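You operate a simulated robot arm through the tools that you are given. There is no shell and no other tool. Be economical: measure what you need, move in short steps, check, and stop when the job is done.

Carry out the task below with a simulated robot arm. There is one attempt and no reset: what you move stays moved.

JOB
The big unbalance tripped the drive: run the rotor again at 200 and save the reading.
Fine: stop it once the reading stands; press no other blue, MODE, SAVE or PRINT key.

It is judged by the outcome, as a careful person would: the job done as asked, and still so three seconds after it is handed in. It fails if anything else is knocked over, pushed out of place, dropped, spilled or broken.

ROBOT AND FRAMES
A 7-joint arm with a two-finger parallel gripper on a trunk, on a base that drives. Base frame: it is fixed to the floor where the robot stands at the start and does not move with it; the origin is under the middle of the robot, x ahead of it, y to its left, z up. Units: m, degrees, N and s.
Its first joint turns from -166.0 to 166.0 degrees. Places, roughly: console [0.7, 0.4, 0.9]; green button [0.8, 0.1, 1.2]; main switch [0.5, 0.1, 1.2]; red button [0.8, 0.1, 1.2]; save key [0.8, 0, 1.1]; screen [0.7, 0.1, 1.5]; speed knob [0.6, 0.1, 1.2]. Payload 4.4 kg.
The tool frame sits at the grasp point between the pads (the TCP): z along the fingers, y along the line on which they close. The tips reach 0.023 m beyond it. Largest opening 0.094 m; finger width 0.038, thickness 0.01; the body of the gripper, 0.054 by 0.096 m, starts 0.039 m behind the TCP.
Orientation is that of the tool frame in the base frame, as [roll, pitch, yaw] about the fixed x, y, z axes, in that order (R = Rz(yaw) Ry(pitch) Rx(roll)). With the fingers straight down and closing along the base's y, the tool's x points along the base's -x, its y along +y and its z along -z.

CONTROLS
- The arm moves only by the tool servo_tool. Its argument "commands" is a list of rows, each an object of numbers (a shift or turn left out is 0, a gripper value left out holds the last): "wx", "wy", "wz": the turn, a rotation vector about the tool's x, y, z in degrees; "tx", "ty", "tz": the shift along the tool's x, y, z in cm; "claw": the gripper command, from -1 (fully open) to 1 (shut), values between in proportion. In form: [{"wx": .., "wy": .., "wz": .., "tx": .., "ty": .., "tz": .., "claw": ..}, ...]. A call has 1 to 8 rows; each row shifts and turns the commanded pose from where the row before left it, along the tool's axes as they then stand. Rows are played at 5 a second. More than 0.05 m and 8.6 degrees between two rows, or a gripper value outside its range, and nothing of the call is played. Where a pose cannot be reached the arm comes as near as it can. A force on the tool above 40 N (or 10 N above the force at the start of the call, whichever is more), or a blocked arm, ends the call early, and 0.2 s more pass. Each finger travels about 0.108 m/s and halts on what it meets, pressing with about 26 N; the grip force reading is that of the motor and also rises with nothing between the fingers. The clock runs only during rows and for 0.2 s after the last one: add rows that do not move to give the fingers time. It gives the time, the measured TCP pose, the force on the tool (base axes), the opening and the grip force at its end, in the units of the frame above (readings bear some noise), with the torque about the TCP (base axes, N m) and any sound that the robot's microphone picked up, and new pictures: "show" is both (left out), scene, wrist or none.
- Cameras (640 x 400 px; columns grow to the right, rows downward): "scene" is now at [0.1838, 0.1961, 1.4983]; the picture's right is [-0.44, -0.90, 0.00], its down [-0.26, 0.13, -0.96] and it looks along [0.86, -0.42, -0.29] (base axes); focal length 256 px, centre (320, 200). "wrist" rides on the gripper at [0.086, 0.016, -0.074] in the tool frame; the picture's right is [-0.18, 0.98, 0.00], its down [-0.58, -0.11, -0.81] and it looks along [-0.79, -0.15, 0.59] (tool axes); focal length 243 px, centre (320, 200). There is no depth. A picture from a camera that has moved, and an enlarged one, comes with that camera's place and axes in the base frame and with its lens.
- base_move(legs): drives the robot by 1 to 6 legs, each [ahead, left, turn to the left] in m, m and degrees, along the robot's own axes; the way and the turn of a leg run together, so that a leg with both is an arc; at most 1.5 m and 180 degrees a leg. The arm and the cameras ride along, it lands a little off, and it stops where it bumps. It gives what a move gives, and a new picture of the scene camera.
- aim_head(pan, tilt): turns the head with the scene camera to pan (to the left, within 120 degrees either way) and tilt (down, from -29 to 69), counted from straight ahead of the robot. It gives what a move gives, and a new picture of the scene camera.
- close_up(camera, box): a new picture of the part [left, top, right, bottom] of that camera's present view, enlarged. It takes no simulated time.
- hand_in(): hands the job in; it is judged then, once.

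Work in short steps. Places have to be worked out from the pictures, the camera data and where the tool is seen: move nearer, look again, correct. Check each grasp and each placing, and mend what went wrong. You have 120 turns and 260 pictures in all, those below and enlarged ones among them. Open the gripper and draw the arm clear of the work before you hand the job in, unless the task says otherwise; then end with one line.

The tools are called after "Emit:" by a JSON object that holds its "api" and its "payload". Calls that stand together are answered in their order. servo_tool: Moves the arm, as the interface text tells. Its arguments: {"type":"object","properties":{"commands":{"type":"array","items":{"type":"object","properties":{"wx":{"type":"number"},"wy":{"type":"number"},"wz":{"type":"number"},"tx":{"type":"number"},"ty":{"type":"number"},"tz":{"type":"number"},"claw":{"type":"number"}}}},"show":{"type":"string","enum":["both","scene","wrist","none"]}},"required":["commands"]} The other tools are called the same way: base_move (legs) drives the base; aim_head (pan, tilt) turns the head that bears the scene camera; close_up (camera, box) takes an enlarged picture of a part of a camera's view; hand_in () hands the job in.

At the start:

```text
t: 0.0
position: [0.5497, -0.0194, 1.3937]
tool_rot: [-179.9, 0.0, 180.0]
wrist_force: [0.8, 0.8, -0.6]
wrist_torque: [-0.01, 0.01, 0.0]
grip_width: 0.0939
finger_force: 0.0
robot x, y, heading: [0.001, -0.0009, -0.1]
head pan, tilt: [-26.0, 17.0]
```

scene: 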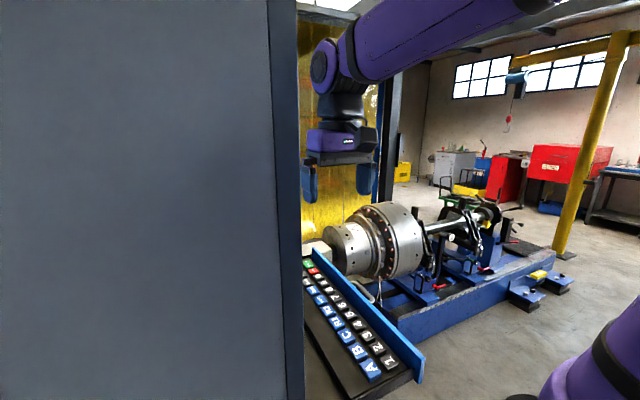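
wrist: 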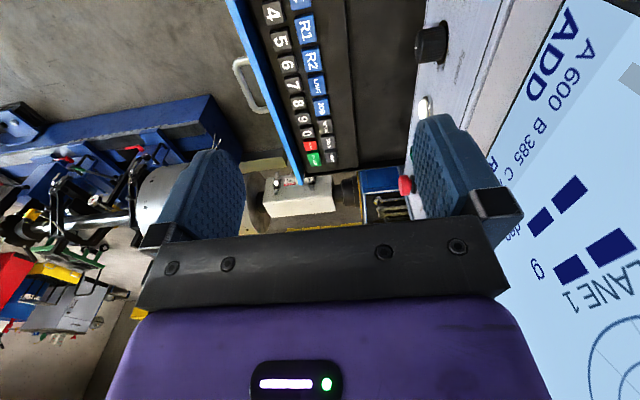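

The scene camera is blocked by the cabinet side; the wrist camera shows the keyboard, a knob and the screen. I'll enlarge both wrist view parts first.

Emit:
{"api": "close_up", "payload": {"camera": "wrist", "box": [220, 0, 460, 230]}}

Emit:
{"api": "close_up", "payload": {"camera": "wrist", "box": [440, 0, 640, 400]}}

Emit:
{"api": "close_up", "payload": {"camera": "scene", "box": [270, 170, 450, 400]}}

```text
1.74 times, centred on (340, 115) of wrist
camera zoom: at [0.4634, -0.0024, 1.4671], right [0.18, 0.98, 0.0], down [0.58, -0.11, 0.81], along [0.79, -0.15, -0.59], focal length 422 px, centre (285, 348)
```

zoom: 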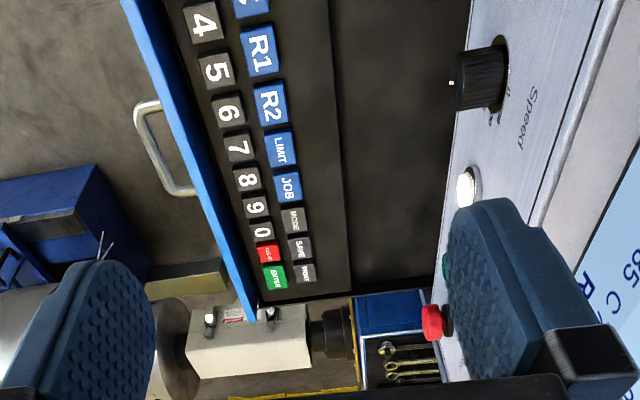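

```text
1.00 times, centred on (540, 200) of wrist (not enlarged: the box is as wide or as high as the picture)
camera zoom: at [0.4634, -0.0024, 1.4671], right [0.18, 0.98, 0.0], down [0.58, -0.11, 0.81], along [0.79, -0.15, -0.59], focal length 243 px, centre (100, 200)
```

zoom: 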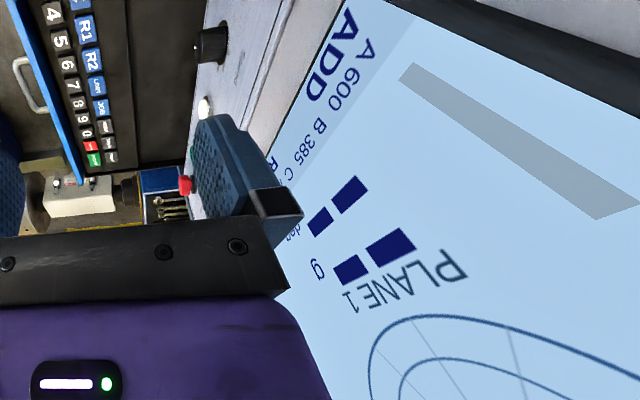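

```text
1.74 times, centred on (360, 285) of scene
camera zoom: at [0.1838, 0.1961, 1.4983], right [-0.44, -0.9, 0.0], down [-0.26, 0.13, -0.96], along [0.86, -0.42, -0.29], focal length 445 px, centre (250, 52)
```

zoom: 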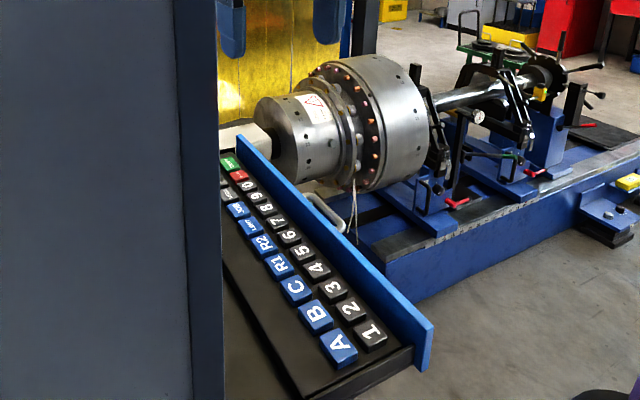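

I'll look around with the head to judge free floor to the right before driving to face the console.

Emit:
{"api": "aim_head", "payload": {"pan": -60, "tilt": 40}}

Emit:
{"api": "aim_head", "payload": {"pan": -20, "tilt": 55}}

```text
t: 1.0
position: [0.5517, -0.0183, 1.3938]
tool_rot: [180.0, 0.0, 180.0]
wrist_force: [0.3, 0.5, 0.1]
wrist_torque: [-0.02, 0.02, -0.04]
grip_width: 0.0938
finger_force: 0.1
robot x, y, heading: [0.0011, 0.0029, 0.0]
head pan, tilt: [-60.0, 40.0]
camera scene: at [0.1425, 0.1635, 1.4621], right [-0.87, -0.5, 0.0], down [-0.32, 0.56, -0.77], along [0.38, -0.66, -0.64], focal length 256 px, centre (320, 200)
```

scene: 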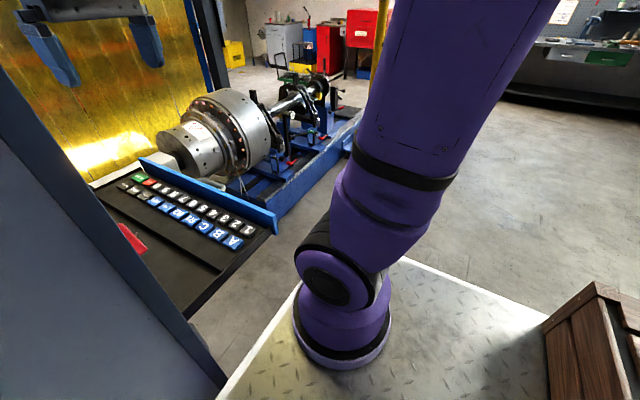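

```text
t: 2.1
position: [0.5498, -0.0192, 1.3939]
tool_rot: [179.9, 0.1, -180.0]
wrist_force: [0.0, 0.0, 0.7]
wrist_torque: [-0.01, 0.01, 0.01]
grip_width: 0.0943
finger_force: 0.0
robot x, y, heading: [0.0005, 0.0024, 0.3]
head pan, tilt: [-20.0, 55.0]
camera scene: at [0.1676, 0.2124, 1.4414], right [-0.34, -0.94, 0.0], down [-0.77, 0.28, -0.57], along [0.54, -0.2, -0.82], focal length 256 px, centre (320, 200)
```

scene: 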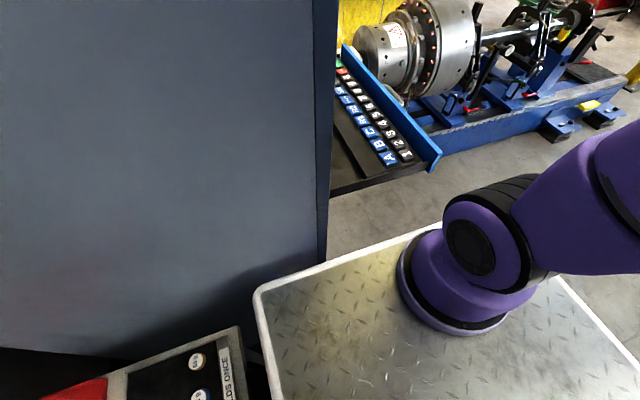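

There is a notice near the lower left ("…HOLDS ONCE"). I'll look at it and at the surroundings.

Emit:
{"api": "aim_head", "payload": {"pan": 10, "tilt": 69}}

Emit:
{"api": "aim_head", "payload": {"pan": -100, "tilt": 45}}

```text
t: 3.0
position: [0.5507, -0.0192, 1.3938]
tool_rot: [-180.0, 0.0, -180.0]
wrist_force: [-0.2, -1.0, -0.1]
wrist_torque: [0.02, -0.01, 0.02]
grip_width: 0.0939
finger_force: 0.1
robot x, y, heading: [-0.0019, -0.0017, -0.4]
head pan, tilt: [10.0, 68.8]
camera scene: at [0.155, 0.2468, 1.4259], right [0.17, -0.98, 0.0], down [-0.92, -0.16, -0.36], along [0.36, 0.06, -0.93], focal length 256 px, centre (320, 200)
```

scene: 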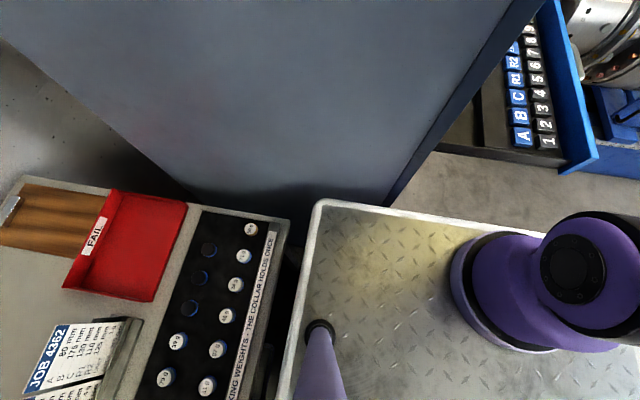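

```text
t: 4.9
position: [0.5496, -0.0189, 1.3928]
tool_rot: [180.0, 0.0, 179.9]
wrist_force: [0.3, 0.0, -0.2]
wrist_torque: [-0.03, 0.01, -0.02]
grip_width: 0.0938
finger_force: 0.1
robot x, y, heading: [-0.0002, -0.0006, 0.2]
head pan, tilt: [-100.0, 45.0]
camera scene: at [0.0858, 0.157, 1.4548], right [-0.98, 0.17, 0.0], down [0.12, 0.7, -0.71], along [-0.12, -0.7, -0.71], focal length 256 px, centre (320, 200)
```

scene: 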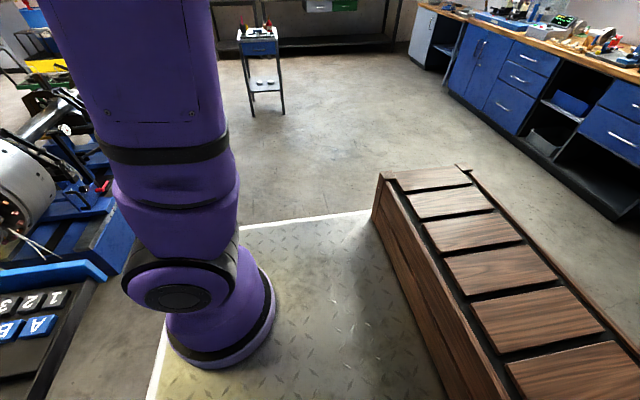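

The crate may be part of the robot's base. I'll drive a small step to the right and compare.

Emit:
{"api": "base_move", "payload": {"legs": [[0, -0.1, 0]]}}

```text
t: 6.0
position: [0.5498, -0.1199, 1.3937]
tool_rot: [-180.0, 0.0, -180.0]
wrist_force: [0.7, -0.2, 0.2]
wrist_torque: [0.01, -0.01, 0.0]
grip_width: 0.094
finger_force: 0.1
robot x, y, heading: [-0.0023, -0.0992, -0.1]
head pan, tilt: [-100.0, 45.0]
camera scene: at [0.0859, 0.0557, 1.4548], right [-0.98, 0.17, 0.0], down [0.12, 0.7, -0.71], along [-0.12, -0.7, -0.71], focal length 256 px, centre (320, 200)
```

scene: 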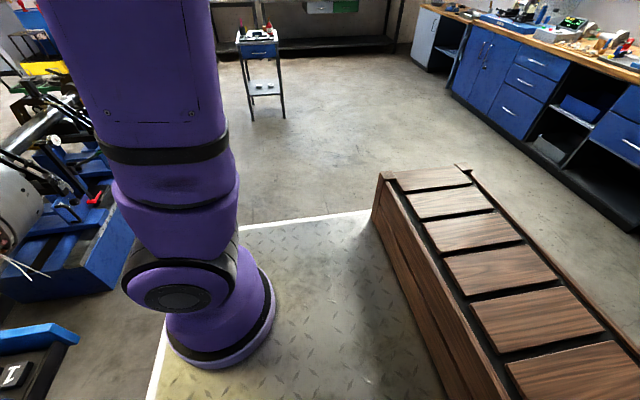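

It rides with the robot. Drive on to the right and look at the console front.

Emit:
{"api": "base_move", "payload": {"legs": [[0, -0.4, 0]]}}

Emit:
{"api": "aim_head", "payload": {"pan": 25, "tilt": 12}}

```text
t: 8.5
position: [0.5494, -0.5169, 1.3935]
tool_rot: [-180.0, -0.1, 179.8]
wrist_force: [-0.7, -0.6, 0.4]
wrist_torque: [0.01, -0.02, -0.02]
grip_width: 0.094
finger_force: 0.0
robot x, y, heading: [-0.0023, -0.4952, -0.3]
head pan, tilt: [-100.0, 45.0]
camera scene: at [0.0855, -0.3398, 1.4548], right [-0.98, 0.18, 0.0], down [0.13, 0.7, -0.71], along [-0.13, -0.7, -0.71], focal length 256 px, centre (320, 200)
```

scene: 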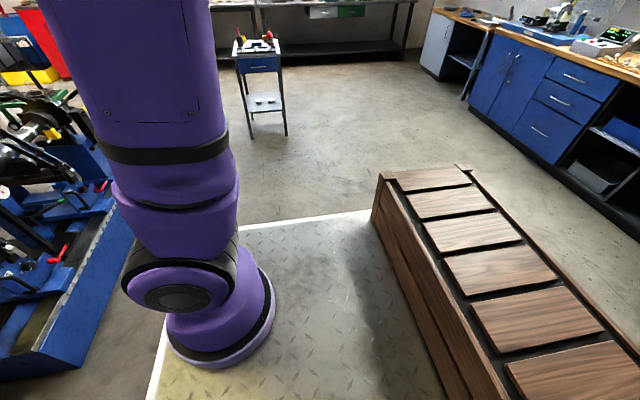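

```text
t: 10.6
position: [0.5502, -0.5173, 1.3938]
tool_rot: [-180.0, 0.0, 179.8]
wrist_force: [0.9, -1.1, -0.4]
wrist_torque: [-0.02, -0.01, -0.01]
grip_width: 0.0938
finger_force: 0.1
robot x, y, heading: [-0.001, -0.4978, -0.2]
head pan, tilt: [25.0, 12.0]
camera scene: at [0.1846, -0.2206, 1.5065], right [0.42, -0.91, 0.0], down [-0.19, -0.09, -0.98], along [0.89, 0.41, -0.21], focal length 256 px, centre (320, 200)
```

scene: 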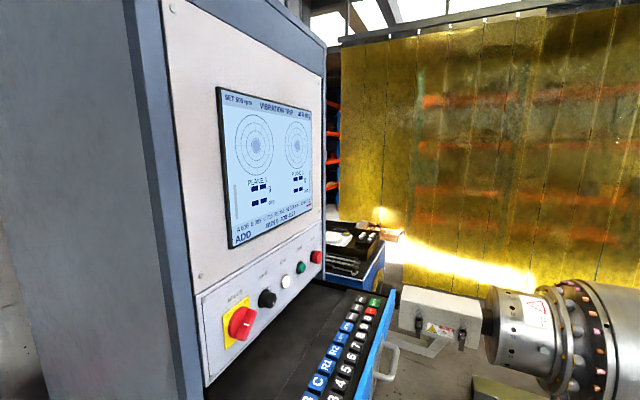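

Excellent view of the console. Enlarge the screen, panel and keys.

Emit:
{"api": "close_up", "payload": {"camera": "scene", "box": [205, 80, 325, 255]}}

Emit:
{"api": "close_up", "payload": {"camera": "scene", "box": [205, 240, 335, 350]}}

Emit:
{"api": "close_up", "payload": {"camera": "scene", "box": [280, 280, 400, 400]}}

```text
2.29 times, centred on (265, 168) of scene
camera zoom: at [0.1846, -0.2206, 1.5065], right [0.42, -0.91, 0.0], down [-0.19, -0.09, -0.98], along [0.89, 0.41, -0.21], focal length 585 px, centre (446, 274)
```

zoom: 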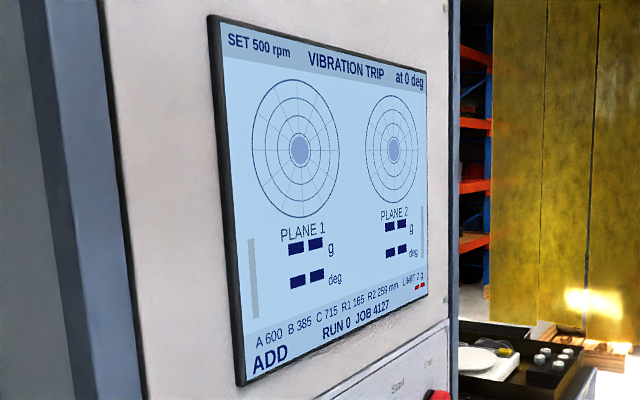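

```text
3.64 times, centred on (270, 295) of scene
camera zoom: at [0.1846, -0.2206, 1.5065], right [0.42, -0.91, 0.0], down [-0.19, -0.09, -0.98], along [0.89, 0.41, -0.21], focal length 931 px, centre (502, -146)
```

zoom: 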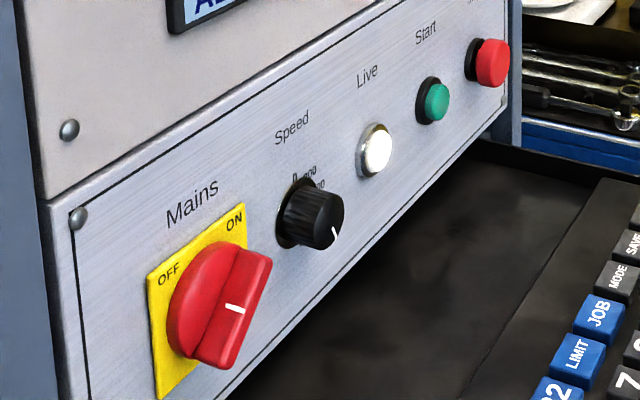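

```text
3.33 times, centred on (340, 340) of scene
camera zoom: at [0.1846, -0.2206, 1.5065], right [0.42, -0.91, 0.0], down [-0.19, -0.09, -0.98], along [0.89, 0.41, -0.21], focal length 853 px, centre (253, -267)
```

zoom: 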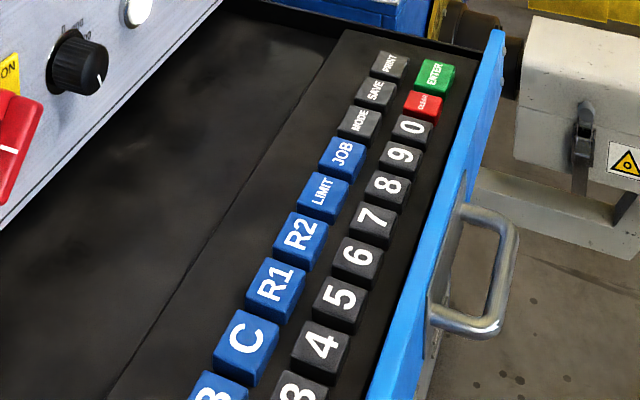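

Screen: SET 500 rpm, "VIBRATION TRIP"; mains on, live lamp lit; knob at 500. Now turn the tool to point at the panel (+y), camera above.

Emit:
{"api": "servo_tool", "payload": {"commands": [{"wz": 8.5}, {"wz": 8.5}, {"wz": 8.5}, {"wz": 8.5}, {"wz": 8.5}, {"wz": 8.5}, {"wz": 8.5}, {"wz": 8.5}], "show": "none"}}

Emit:
{"api": "servo_tool", "payload": {"commands": [{"wz": 8.5}, {"wz": 8.5}, {"wz": 5}, {"wy": 8.5}, {"wy": 8.5}, {"wy": 8.5}, {"wy": 8.5}, {"wy": 8.5}], "show": "none"}}

Emit:
{"api": "servo_tool", "payload": {"commands": [{"wy": 8.5}, {"wy": 8.5}, {"wy": 8.5}, {"wy": 8.5}, {"wy": 8.5}, {"wy": 5}]}}

```text
t: 12.4
position: [0.5493, -0.517, 1.3936]
tool_rot: [-180.0, 0.0, 111.6]
wrist_force: [0.2, -0.3, -0.5]
wrist_torque: [-0.02, 0.0, 0.04]
grip_width: 0.0938
finger_force: 0.1
robot x, y, heading: [-0.0015, -0.4944, -0.3]
head pan, tilt: [25.0, 12.0]
```

```text
t: 14.2
position: [0.5489, -0.5178, 1.3926]
tool_rot: [-180.0, -42.5, 89.9]
wrist_force: [0.0, 0.8, 0.4]
wrist_torque: [0.0, -0.01, 0.03]
grip_width: 0.0939
finger_force: 0.0
robot x, y, heading: [0.0035, -0.4967, -0.1]
head pan, tilt: [25.0, 12.0]
```

```text
t: 15.6
position: [0.5489, -0.5166, 1.3942]
tool_rot: [18.3, -89.9, -108.4]
wrist_force: [0.3, 0.0, 0.3]
wrist_torque: [-0.01, -0.02, -0.02]
grip_width: 0.094
finger_force: 0.1
robot x, y, heading: [-0.0038, -0.4947, -0.2]
head pan, tilt: [25.0, 12.0]
camera scene: at [0.1844, -0.2206, 1.5065], right [0.42, -0.91, 0.0], down [-0.19, -0.09, -0.98], along [0.89, 0.41, -0.21], focal length 256 px, centre (320, 200)
camera wrist: at [0.5646, -0.5919, 1.4795], right [0.98, 0.0, -0.18], down [-0.11, -0.8, -0.58], along [-0.15, 0.59, -0.79], focal length 243 px, centre (320, 200)
```

scene: 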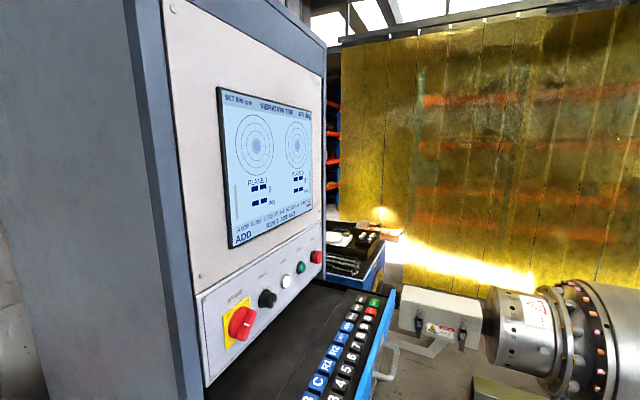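
wrist: 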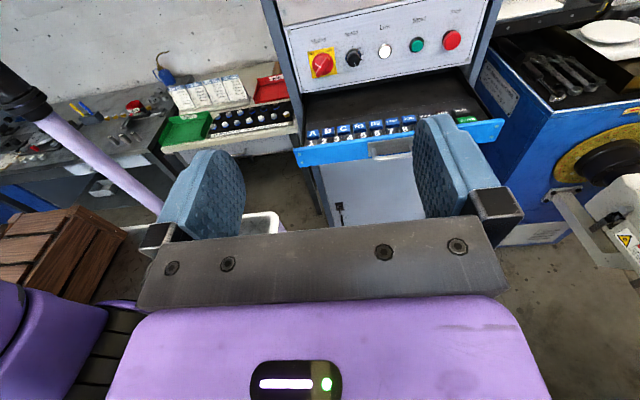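

Tool points at the panel. Enlarge the panel in the wrist view to read the knob's dial.

Emit:
{"api": "close_up", "payload": {"camera": "wrist", "box": [290, 20, 480, 90]}}

Emit:
{"api": "close_up", "payload": {"camera": "wrist", "box": [325, 28, 385, 78]}}

```text
3.37 times, centred on (385, 55) of wrist
camera zoom: at [0.5646, -0.5919, 1.4795], right [0.98, 0.0, -0.18], down [-0.11, -0.8, -0.58], along [-0.15, 0.59, -0.79], focal length 817 px, centre (101, 688)
```

zoom: 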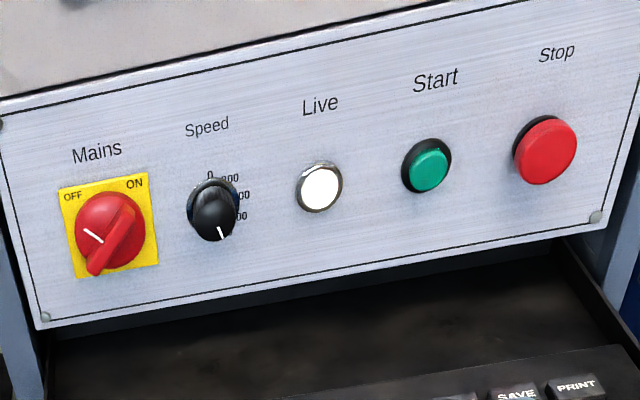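

```text
8.00 times, centred on (355, 53) of wrist
camera zoom: at [0.5646, -0.5919, 1.4795], right [0.98, 0.0, -0.18], down [-0.11, -0.8, -0.58], along [-0.15, 0.59, -0.79], focal length 1941 px, centre (40, 1376)
```

zoom: 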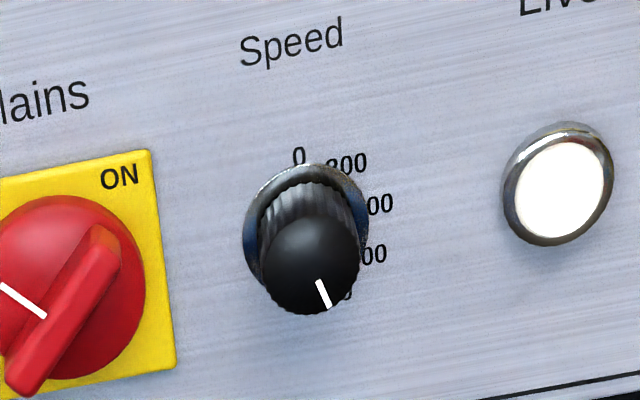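

Dial runs 0 at the top, then 200… clockwise to 500 at lower right, so I must turn the knob anticlockwise. Approach with the jaw part-closed.

Emit:
{"api": "servo_tool", "payload": {"commands": [{"tz": 4, "tx": -2.2, "ty": 0.5, "claw": -0.1}, {"tz": 4, "tx": -2.2, "ty": 0.5}, {"tz": 4, "tx": -2.2, "ty": 0.5}, {"tz": 4, "tx": -2.2, "ty": 0.5}, {"tz": 4, "tx": -2.2, "ty": 0.5}, {"tz": 4, "tx": -2.2, "ty": 0.5}, {"tz": 4, "tx": -2.2, "ty": 0.5}, {"tz": 4, "tx": -2.2, "ty": 0.5}]}}

```text
t: 17.4
position: [0.5912, -0.1946, 1.2168]
tool_rot: [94.7, -89.9, 175.1]
wrist_force: [-0.4, -0.5, 0.1]
wrist_torque: [0.02, -0.01, -0.05]
grip_width: 0.052
finger_force: 0.1
robot x, y, heading: [-0.0001, -0.4946, 0.0]
head pan, tilt: [25.0, 12.0]
camera scene: at [0.1841, -0.2212, 1.5066], right [0.42, -0.91, 0.0], down [-0.19, -0.09, -0.98], along [0.89, 0.41, -0.21], focal length 256 px, centre (320, 200)
camera wrist: at [0.6079, -0.2698, 1.3034], right [0.98, 0.0, -0.18], down [-0.11, -0.81, -0.58], along [-0.15, 0.59, -0.79], focal length 243 px, centre (320, 200)
```

scene: 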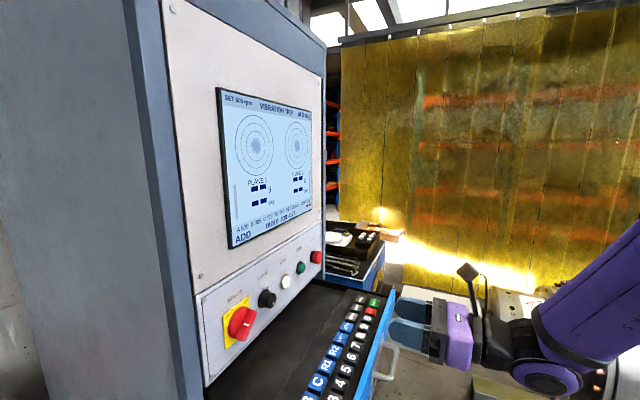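
wrist: 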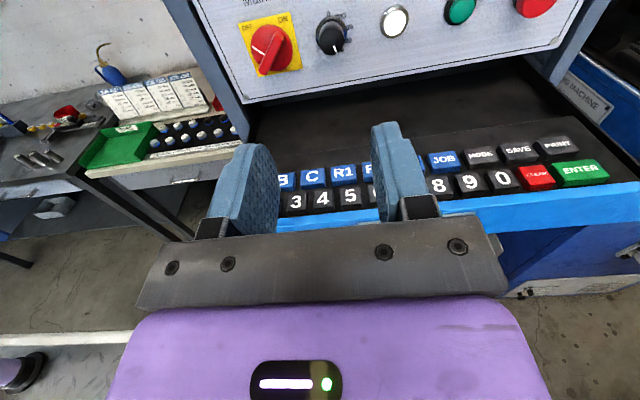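

Both views put the knob's face near (0.60, 0.10, 1.173). Advance to about 5 cm from it and look again.

Emit:
{"api": "servo_tool", "payload": {"commands": [{"tz": 4, "tx": -0.9, "ty": 0.2}, {"tz": 4, "tx": -0.9, "ty": 0.2}, {"tz": 4, "tx": -0.9, "ty": 0.2}, {"tz": 4, "tx": -0.9, "ty": 0.2}, {"tz": 3, "tx": -0.8, "ty": 0.1}]}}

```text
t: 18.6
position: [0.5997, -0.0072, 1.1732]
tool_rot: [62.7, -89.9, -152.9]
wrist_force: [0.3, -0.2, -0.2]
wrist_torque: [0.0, 0.0, 0.02]
grip_width: 0.0518
finger_force: 0.2
robot x, y, heading: [-0.0009, -0.4933, -0.0]
head pan, tilt: [25.0, 12.0]
camera scene: at [0.1844, -0.2211, 1.5066], right [0.42, -0.91, 0.0], down [-0.19, -0.09, -0.98], along [0.89, 0.41, -0.21], focal length 256 px, centre (320, 200)
camera wrist: at [0.6148, -0.0819, 1.2596], right [0.98, 0.0, -0.18], down [-0.11, -0.81, -0.58], along [-0.15, 0.59, -0.79], focal length 243 px, centre (320, 200)
```

scene: 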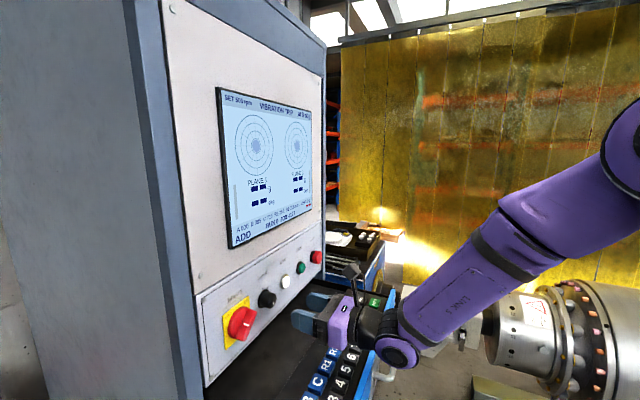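
wrist: 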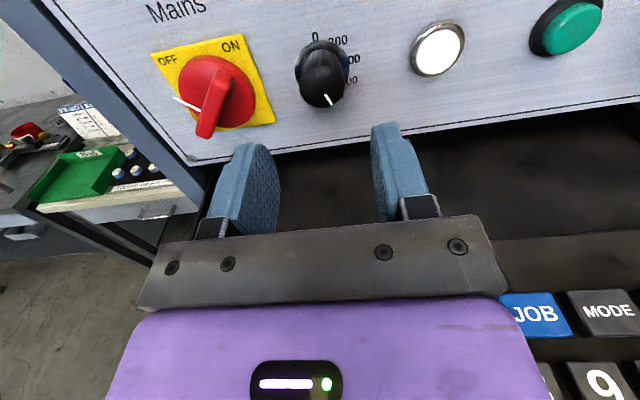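

Aligned with the knob. Pre-turn the wrist +45° so there's room to turn back, then look.

Emit:
{"api": "servo_tool", "payload": {"commands": [{"wz": 7.5}, {"wz": 7.5}, {"wz": 7.5}, {"wz": 7.5}, {"wz": 7.5}, {"wz": 7.5}, {"tz": 3}, {"tz": 2}]}}

```text
t: 20.4
position: [0.601, 0.0426, 1.1724]
tool_rot: [-90.0, -45.0, -0.2]
wrist_force: [-0.5, -0.2, 0.6]
wrist_torque: [0.02, -0.03, 0.01]
grip_width: 0.0515
finger_force: 0.0
robot x, y, heading: [-0.0002, -0.4962, -0.4]
head pan, tilt: [25.0, 12.0]
camera scene: at [0.1847, -0.2209, 1.5065], right [0.42, -0.91, 0.0], down [-0.19, -0.09, -0.98], along [0.89, 0.41, -0.21], focal length 256 px, centre (320, 200)
camera wrist: at [0.6731, -0.0322, 1.2211], right [0.56, 0.0, -0.83], down [-0.49, -0.8, -0.33], along [-0.66, 0.59, -0.46], focal length 243 px, centre (320, 200)
```

scene: 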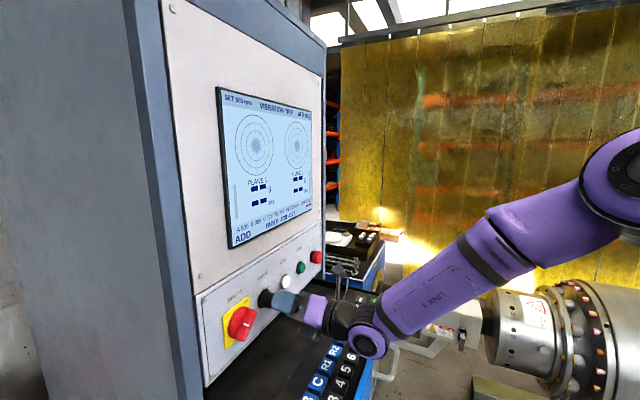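
wrist: 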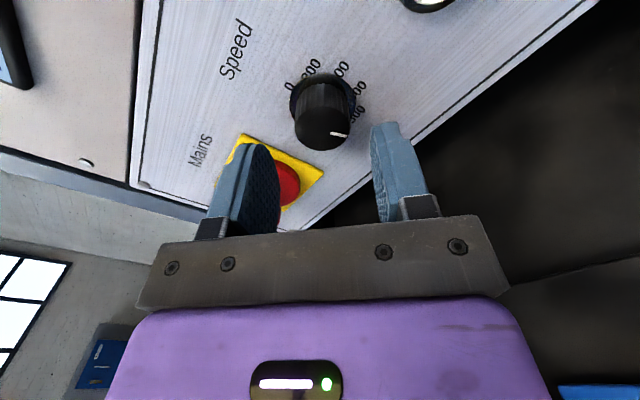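

Knob face at (0.60, 0.084, 1.169), well centred. Read labels, then advance over it.

Emit:
{"api": "close_up", "payload": {"camera": "wrist", "box": [270, 40, 390, 160]}}

Emit:
{"api": "servo_tool", "payload": {"commands": [{"tz": 2, "tx": -0.2}, {"tz": 1.4}, {}]}}

```text
3.33 times, centred on (330, 100) of wrist
camera zoom: at [0.6731, -0.0322, 1.2211], right [0.56, 0.0, -0.83], down [-0.49, -0.8, -0.33], along [-0.66, 0.59, -0.46], focal length 809 px, centre (287, 533)
```

zoom: 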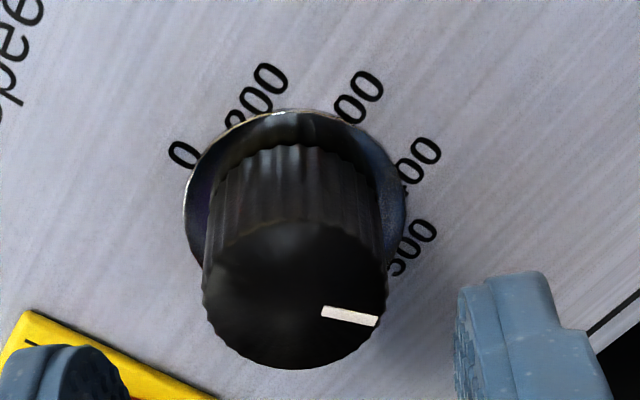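

```text
t: 21.2
position: [0.599, 0.0763, 1.1719]
tool_rot: [-90.0, -45.0, -0.1]
wrist_force: [0.1, -0.1, 0.4]
wrist_torque: [-0.01, 0.02, 0.03]
grip_width: 0.0515
finger_force: 0.0
robot x, y, heading: [-0.0013, -0.4966, 0.1]
head pan, tilt: [25.0, 12.0]
camera scene: at [0.1846, -0.2206, 1.5065], right [0.42, -0.91, 0.0], down [-0.19, -0.09, -0.98], along [0.89, 0.41, -0.21], focal length 256 px, centre (320, 200)
camera wrist: at [0.6713, 0.0022, 1.2209], right [0.56, 0.0, -0.83], down [-0.49, -0.8, -0.33], along [-0.66, 0.59, -0.46], focal length 243 px, centre (320, 200)
```

scene: 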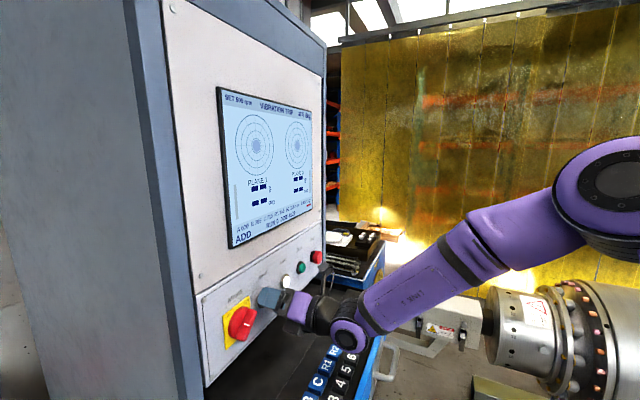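
wrist: 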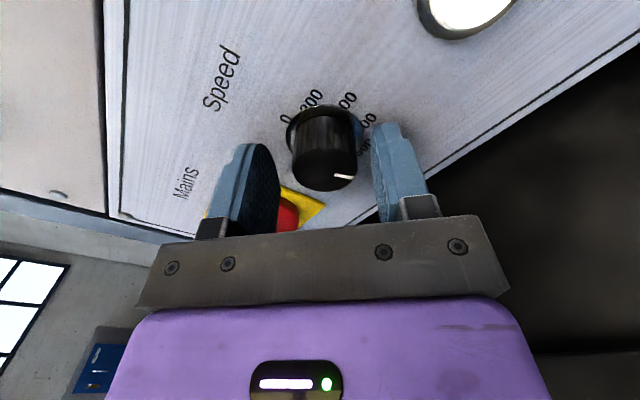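

Labels 0, 200, ?, ?, 500 with ~38° steps. Close on the knob.

Emit:
{"api": "servo_tool", "payload": {"commands": [{"tz": 0.8, "claw": 0.4}, {"claw": 0.6}, {"claw": 0.6}], "show": "wrist"}}

```text
t: 21.6
position: [0.6016, 0.0786, 1.1711]
tool_rot: [-90.3, -45.0, -0.2]
wrist_force: [-5.9, -21.2, 7.0]
wrist_torque: [0.94, -0.01, 0.33]
grip_width: 0.0329
finger_force: 44.7
robot x, y, heading: [0.0004, -0.4973, -0.5]
head pan, tilt: [25.0, 12.0]
stopped in row 2: the force on the tool passed its limit at 50 N (the readings are from after the stop); the commanded pose is now the measured one
camera wrist: at [0.6728, 0.0036, 1.2197], right [0.56, -0.01, -0.83], down [-0.49, -0.8, -0.33], along [-0.66, 0.59, -0.46], focal length 243 px, centre (320, 200)
```

wrist: 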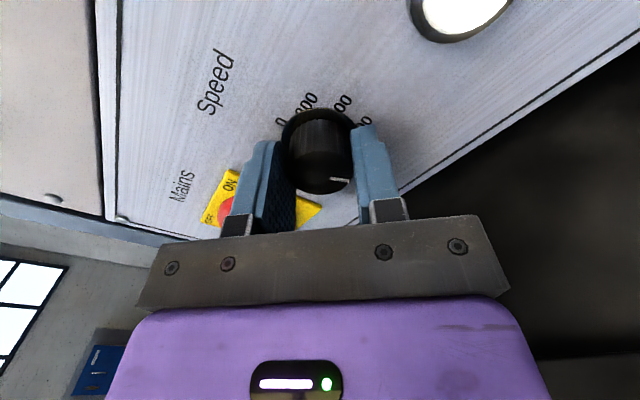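

Gripped (33 mm) but the tips press on the dial's skirt. Ease back 5 mm with the jaw loosened, then regrip and test-turn.

Emit:
{"api": "servo_tool", "payload": {"commands": [{"claw": 0.15}, {"tz": -0.5}, {"claw": 0.4}, {"claw": 0.45}, {}], "show": "wrist"}}

```text
t: 22.8
position: [0.6004, 0.0761, 1.1713]
tool_rot: [-90.4, -45.0, -0.1]
wrist_force: [-1.8, 7.7, 7.7]
wrist_torque: [0.35, 0.01, 0.69]
grip_width: 0.0327
finger_force: 45.0
robot x, y, heading: [-0.0011, -0.4967, -0.1]
head pan, tilt: [25.0, 12.0]
camera wrist: at [0.6725, 0.002, 1.2193], right [0.56, -0.01, -0.83], down [-0.49, -0.81, -0.33], along [-0.66, 0.59, -0.46], focal length 243 px, centre (320, 200)
```

wrist: 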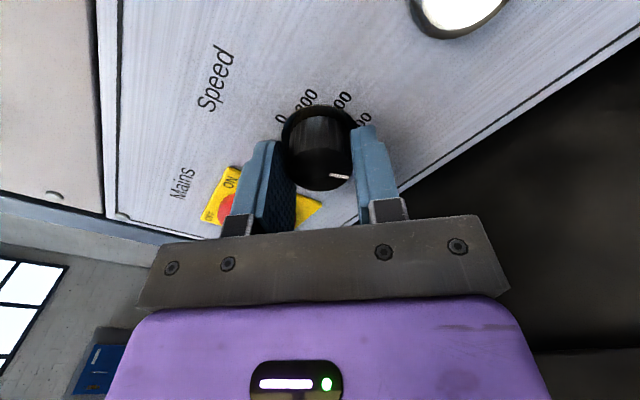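

Good grip, small residual force. Turn anticlockwise ~40° and check the SET value.

Emit:
{"api": "servo_tool", "payload": {"commands": [{"wz": -6}, {"wz": -6}, {"wz": -6}, {"wz": -6}, {"wz": -6}, {"wz": -6}, {}], "show": "wrist"}}

Emit:
{"api": "close_up", "payload": {"camera": "scene", "box": [215, 80, 315, 140]}}

```text
t: 24.4
position: [0.6006, 0.076, 1.1706]
tool_rot: [-91.6, -81.1, 1.3]
wrist_force: [-0.8, 30.9, 19.2]
wrist_torque: [0.47, -0.02, 0.49]
grip_width: 0.0325
finger_force: 45.4
robot x, y, heading: [-0.0021, -0.5002, -0.2]
head pan, tilt: [25.0, 12.0]
camera wrist: at [0.6291, 0.0022, 1.2527], right [0.94, -0.01, -0.33], down [-0.2, -0.81, -0.55], along [-0.27, 0.59, -0.76], focal length 243 px, centre (320, 200)
```

wrist: 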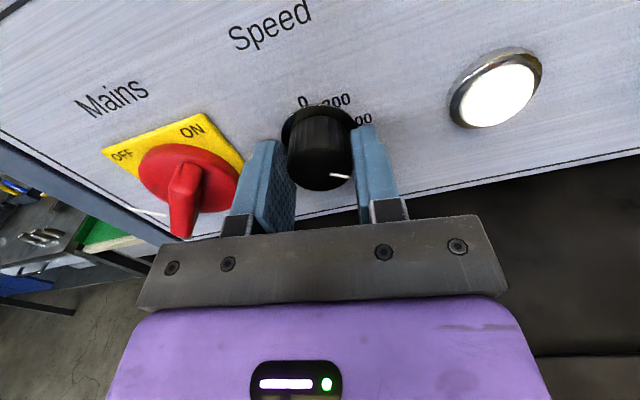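

```text
6.40 times, centred on (265, 110) of scene
camera zoom: at [0.1841, -0.2198, 1.5063], right [0.42, -0.91, 0.0], down [-0.19, -0.09, -0.98], along [0.89, 0.41, -0.21], focal length 1638 px, centre (672, 776)
```

zoom: 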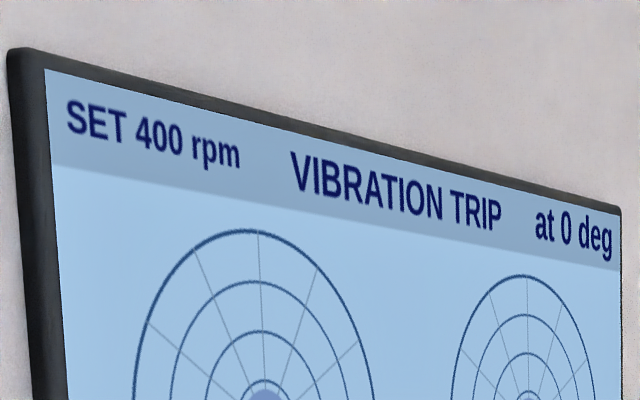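

400 now. Relieve the axial pull slightly and continue.

Emit:
{"api": "servo_tool", "payload": {"commands": [{"tz": 0.25, "wz": -6}, {"wz": -6}, {"wz": -6}, {"wz": -6}, {"wz": -6}, {"wz": -6}, {}], "show": "wrist"}}

Emit:
{"api": "close_up", "payload": {"camera": "scene", "box": [215, 80, 315, 140]}}

```text
t: 26.0
position: [0.5997, 0.0758, 1.1699]
tool_rot: [90.8, -63.0, 178.8]
wrist_force: [-15.9, -21.2, 9.6]
wrist_torque: [0.46, 0.0, 0.82]
grip_width: 0.0325
finger_force: 44.5
robot x, y, heading: [-0.0016, -0.497, -0.3]
head pan, tilt: [25.0, 12.0]
camera wrist: at [0.5745, 0.0027, 1.2542], right [0.96, 0.0, 0.28], down [0.16, -0.81, -0.56], along [0.23, 0.59, -0.78], focal length 243 px, centre (320, 200)
```

wrist: 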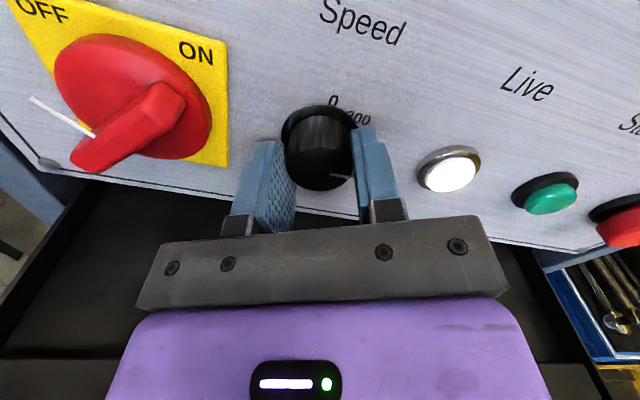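

```text
6.40 times, centred on (265, 110) of scene
camera zoom: at [0.1836, -0.2225, 1.5069], right [0.42, -0.91, 0.0], down [-0.19, -0.09, -0.98], along [0.89, 0.41, -0.21], focal length 1638 px, centre (672, 776)
```

zoom: 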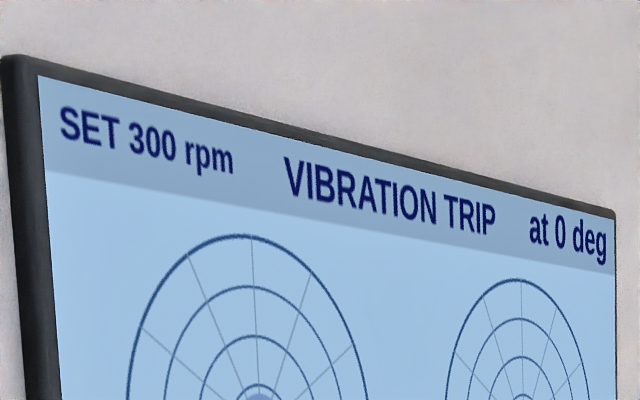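

300 now; one more step.

Emit:
{"api": "servo_tool", "payload": {"commands": [{"tz": -0.15, "wz": -6}, {"wz": -6}, {"wz": -6}, {"wz": -6}, {"wz": -6}, {"wz": -5}, {}], "show": "wrist"}}

Emit:
{"api": "close_up", "payload": {"camera": "scene", "box": [215, 80, 315, 140]}}

```text
t: 27.6
position: [0.5993, 0.076, 1.1696]
tool_rot: [90.2, -28.0, 179.4]
wrist_force: [-18.2, -6.3, 2.0]
wrist_torque: [0.21, 0.03, -0.19]
grip_width: 0.0325
finger_force: 45.0
robot x, y, heading: [-0.0043, -0.4968, -0.4]
head pan, tilt: [25.0, 12.0]
camera wrist: at [0.5305, 0.0028, 1.2244], right [0.62, 0.0, 0.78], down [0.46, -0.81, -0.36], along [0.63, 0.59, -0.51], focal length 243 px, centre (320, 200)
```

wrist: 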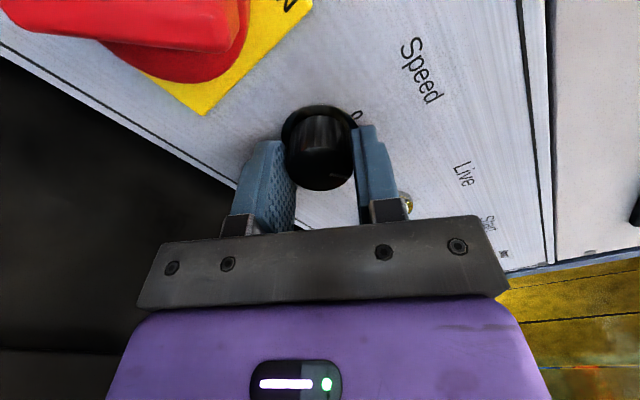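

```text
6.40 times, centred on (265, 110) of scene
camera zoom: at [0.1837, -0.2213, 1.5066], right [0.42, -0.91, 0.0], down [-0.19, -0.09, -0.98], along [0.89, 0.41, -0.21], focal length 1638 px, centre (672, 776)
```

zoom: 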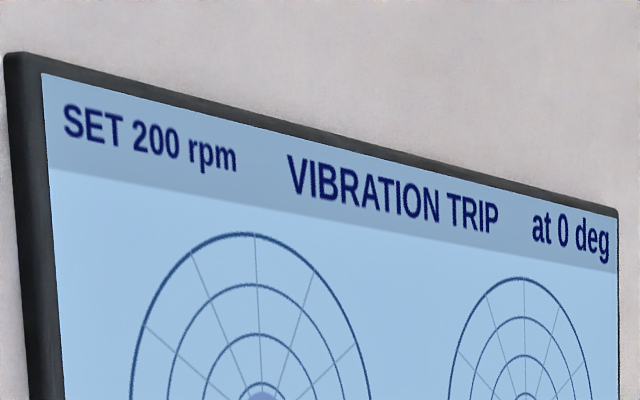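

SET 200 rpm. Release gently and back straight off, then level the wrist.

Emit:
{"api": "servo_tool", "payload": {"commands": [{"claw": -0.05}, {}, {"tz": -3}, {"tz": -4}, {"wz": 8}, {"wz": 8}, {"wz": 8}, {"wz": 8}], "show": "none"}}

Emit:
{"api": "servo_tool", "payload": {"commands": [{"wz": 8}, {"wz": 8}, {"wz": 8}, {"wz": 6, "claw": 1}, {}, {}]}}

Emit:
{"api": "close_up", "payload": {"camera": "scene", "box": [215, 80, 315, 140]}}

```text
t: 29.4
position: [0.5999, 0.0055, 1.1697]
tool_rot: [90.6, -60.2, 179.0]
wrist_force: [0.3, 0.0, 0.2]
wrist_torque: [0.0, 0.01, 0.02]
grip_width: 0.0496
finger_force: 0.0
robot x, y, heading: [-0.003, -0.4963, -0.1]
head pan, tilt: [25.0, 12.0]
```

```text
t: 30.8
position: [0.6009, 0.0058, 1.1704]
tool_rot: [-159.6, -89.7, 69.3]
wrist_force: [0.3, -0.5, 0.2]
wrist_torque: [0.0, 0.0, -0.01]
grip_width: 0.0
finger_force: 26.0
robot x, y, heading: [0.0006, -0.4961, -0.2]
head pan, tilt: [25.0, 12.0]
camera scene: at [0.1847, -0.221, 1.5065], right [0.42, -0.91, 0.0], down [-0.19, -0.09, -0.98], along [0.89, 0.41, -0.21], focal length 256 px, centre (320, 200)
camera wrist: at [0.6167, -0.0687, 1.2561], right [0.98, -0.01, -0.19], down [-0.12, -0.81, -0.58], along [-0.15, 0.59, -0.8], focal length 243 px, centre (320, 200)
```

scene: 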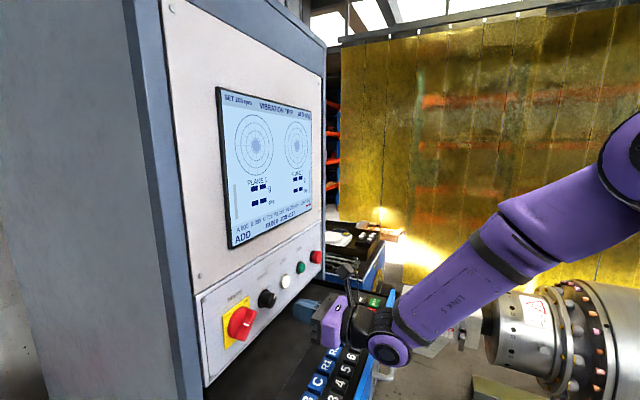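
wrist: 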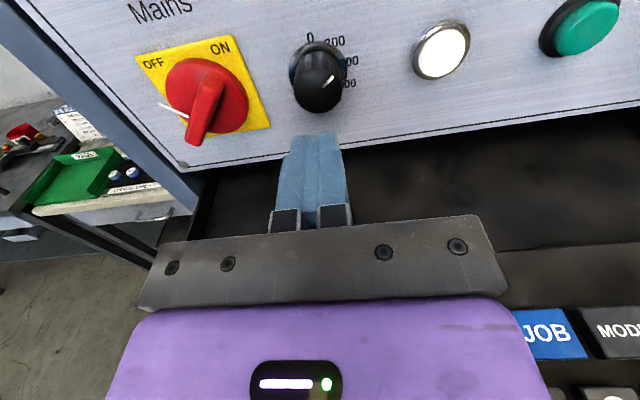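

```text
6.40 times, centred on (265, 110) of scene
camera zoom: at [0.1847, -0.221, 1.5065], right [0.42, -0.91, 0.0], down [-0.19, -0.09, -0.98], along [0.89, 0.41, -0.21], focal length 1638 px, centre (672, 776)
```

zoom: 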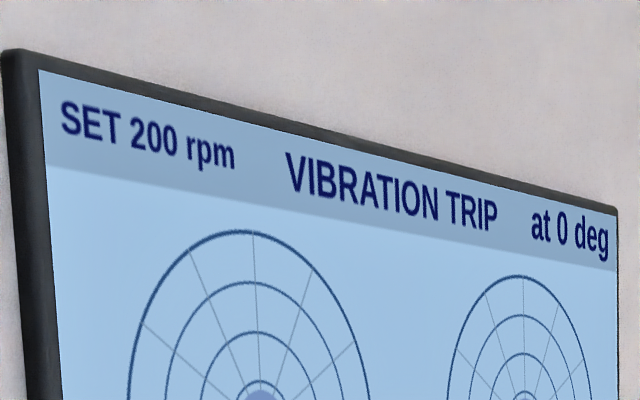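

Knob reads 200. Green button is near (0.76, 0.10, 1.173); move across at this stand-off with the jaw shut and look.

Emit:
{"api": "servo_tool", "payload": {"commands": [{"ty": 4}, {"ty": 4}, {"ty": 4}, {"ty": 3.8, "tx": 0.3}, {}]}}

```text
t: 32.0
position: [0.7606, 0.0041, 1.17]
tool_rot: [-170.9, -89.6, 80.5]
wrist_force: [0.5, -0.1, -0.7]
wrist_torque: [-0.03, -0.01, 0.01]
grip_width: 0.0
finger_force: 25.9
robot x, y, heading: [-0.0024, -0.4958, 0.0]
head pan, tilt: [25.0, 12.0]
camera scene: at [0.1847, -0.2211, 1.5065], right [0.42, -0.91, 0.0], down [-0.19, -0.09, -0.98], along [0.89, 0.41, -0.21], focal length 256 px, centre (320, 200)
camera wrist: at [0.7766, -0.0702, 1.2578], right [0.98, -0.01, -0.18], down [-0.11, -0.81, -0.58], along [-0.15, 0.59, -0.8], focal length 243 px, centre (320, 200)
```

scene: 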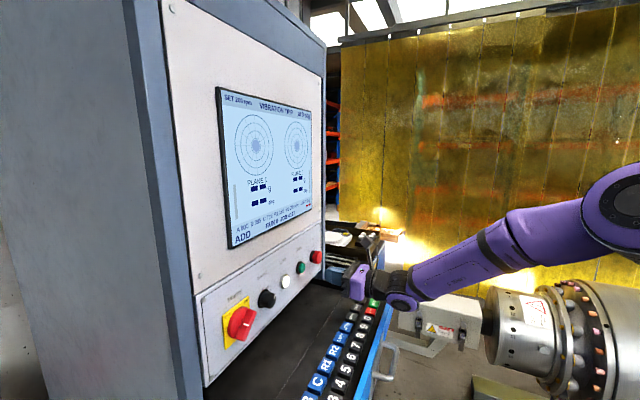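
wrist: 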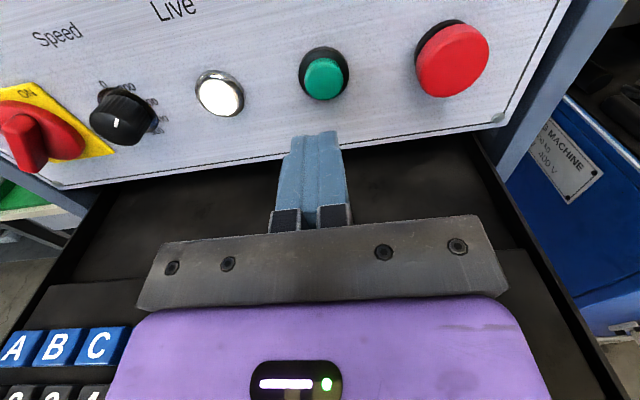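

Aligned with the green button. Advance to it in decreasing steps and watch force.

Emit:
{"api": "servo_tool", "payload": {"commands": [{"tz": 3.5, "ty": 0.2}, {"tz": 2}, {"tz": 0.8}, {"tz": 0.5}], "show": "wrist"}}

```text
t: 33.0
position: [0.7613, 0.0731, 1.1715]
tool_rot: [-164.5, -89.8, 74.1]
wrist_force: [0.1, -1.2, -1.0]
wrist_torque: [0.02, 0.02, 0.0]
grip_width: 0.0001
finger_force: 26.0
robot x, y, heading: [-0.002, -0.4967, -0.1]
head pan, tilt: [25.0, 12.0]
camera wrist: at [0.7766, -0.0005, 1.2571], right [0.98, -0.01, -0.19], down [-0.12, -0.81, -0.58], along [-0.15, 0.59, -0.8], focal length 243 px, centre (320, 200)
```

wrist: 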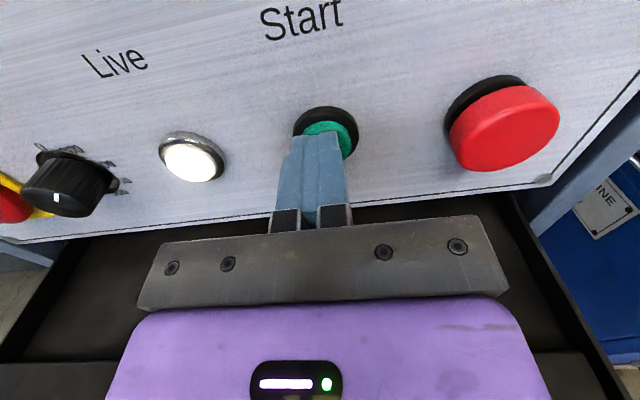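

Nearly touching. Press gently forward.

Emit:
{"api": "servo_tool", "payload": {"commands": [{"tz": 0.4, "ty": 0.3, "tx": 0.1}, {"tz": 0.4}, {"tz": 0.3}, {"tz": 0.3}], "show": "both"}}

```text
t: 33.9
position: [0.7632, 0.0804, 1.1723]
tool_rot: [176.0, -89.6, 93.5]
wrist_force: [-10.3, -28.6, 4.4]
wrist_torque: [0.04, -0.01, 0.27]
grip_width: 0.0
finger_force: 26.1
robot x, y, heading: [-0.0018, -0.496, -0.4]
head pan, tilt: [25.0, 12.0]
heard: click
stopped in row 4: the force on the tool passed its limit at 43 N (the readings are from after the stop); the commanded pose is now the measured one
camera scene: at [0.1839, -0.2236, 1.5069], right [0.42, -0.91, 0.0], down [-0.19, -0.09, -0.98], along [0.89, 0.41, -0.21], focal length 256 px, centre (320, 200)
camera wrist: at [0.7794, 0.0069, 1.2579], right [0.98, -0.01, -0.18], down [-0.12, -0.81, -0.58], along [-0.14, 0.59, -0.8], focal length 243 px, centre (320, 200)
```

scene: 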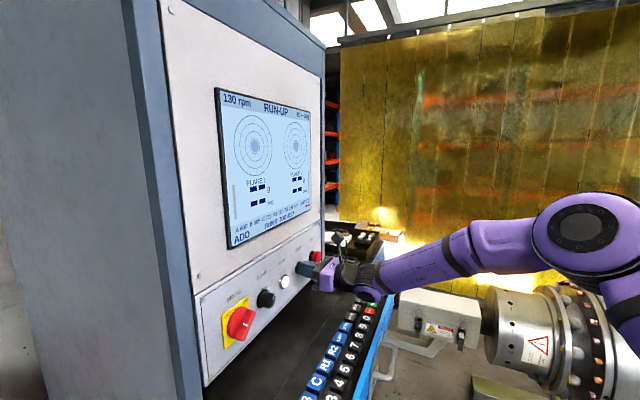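
wrist: 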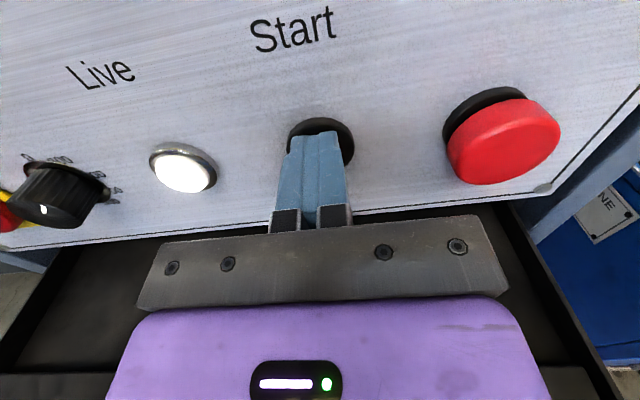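

It's running up (130 rpm). Back off and watch the screen.

Emit:
{"api": "servo_tool", "payload": {"commands": [{"tz": -3}, {"tz": -1, "ty": 4}, {"ty": 4}, {}], "show": "wrist"}}

Emit:
{"api": "close_up", "payload": {"camera": "scene", "box": [205, 80, 325, 255]}}

```text
t: 34.9
position: [0.8451, 0.0422, 1.1723]
tool_rot: [-172.3, -89.6, 81.9]
wrist_force: [-1.3, 0.2, -0.2]
wrist_torque: [0.0, 0.01, 0.01]
grip_width: 0.0
finger_force: 25.8
robot x, y, heading: [-0.0025, -0.4958, -0.2]
head pan, tilt: [25.0, 12.0]
camera wrist: at [0.86, -0.0312, 1.257], right [0.98, -0.01, -0.19], down [-0.12, -0.81, -0.58], along [-0.14, 0.59, -0.8], focal length 243 px, centre (320, 200)
```

wrist: 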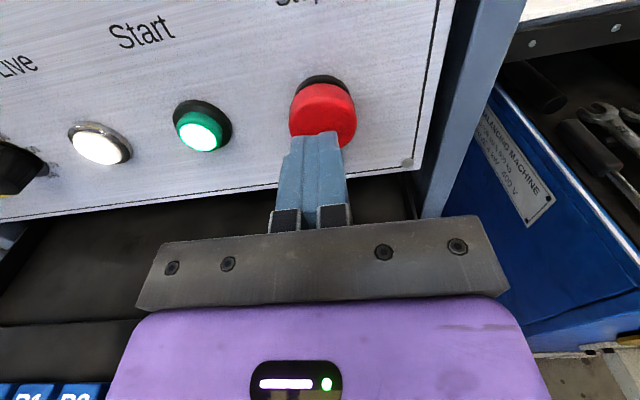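

```text
2.29 times, centred on (265, 168) of scene
camera zoom: at [0.1847, -0.2216, 1.5065], right [0.42, -0.91, 0.0], down [-0.19, -0.09, -0.98], along [0.89, 0.41, -0.21], focal length 585 px, centre (446, 274)
```

zoom: 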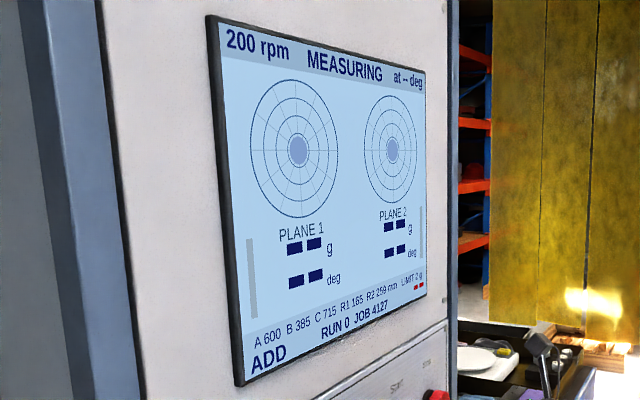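

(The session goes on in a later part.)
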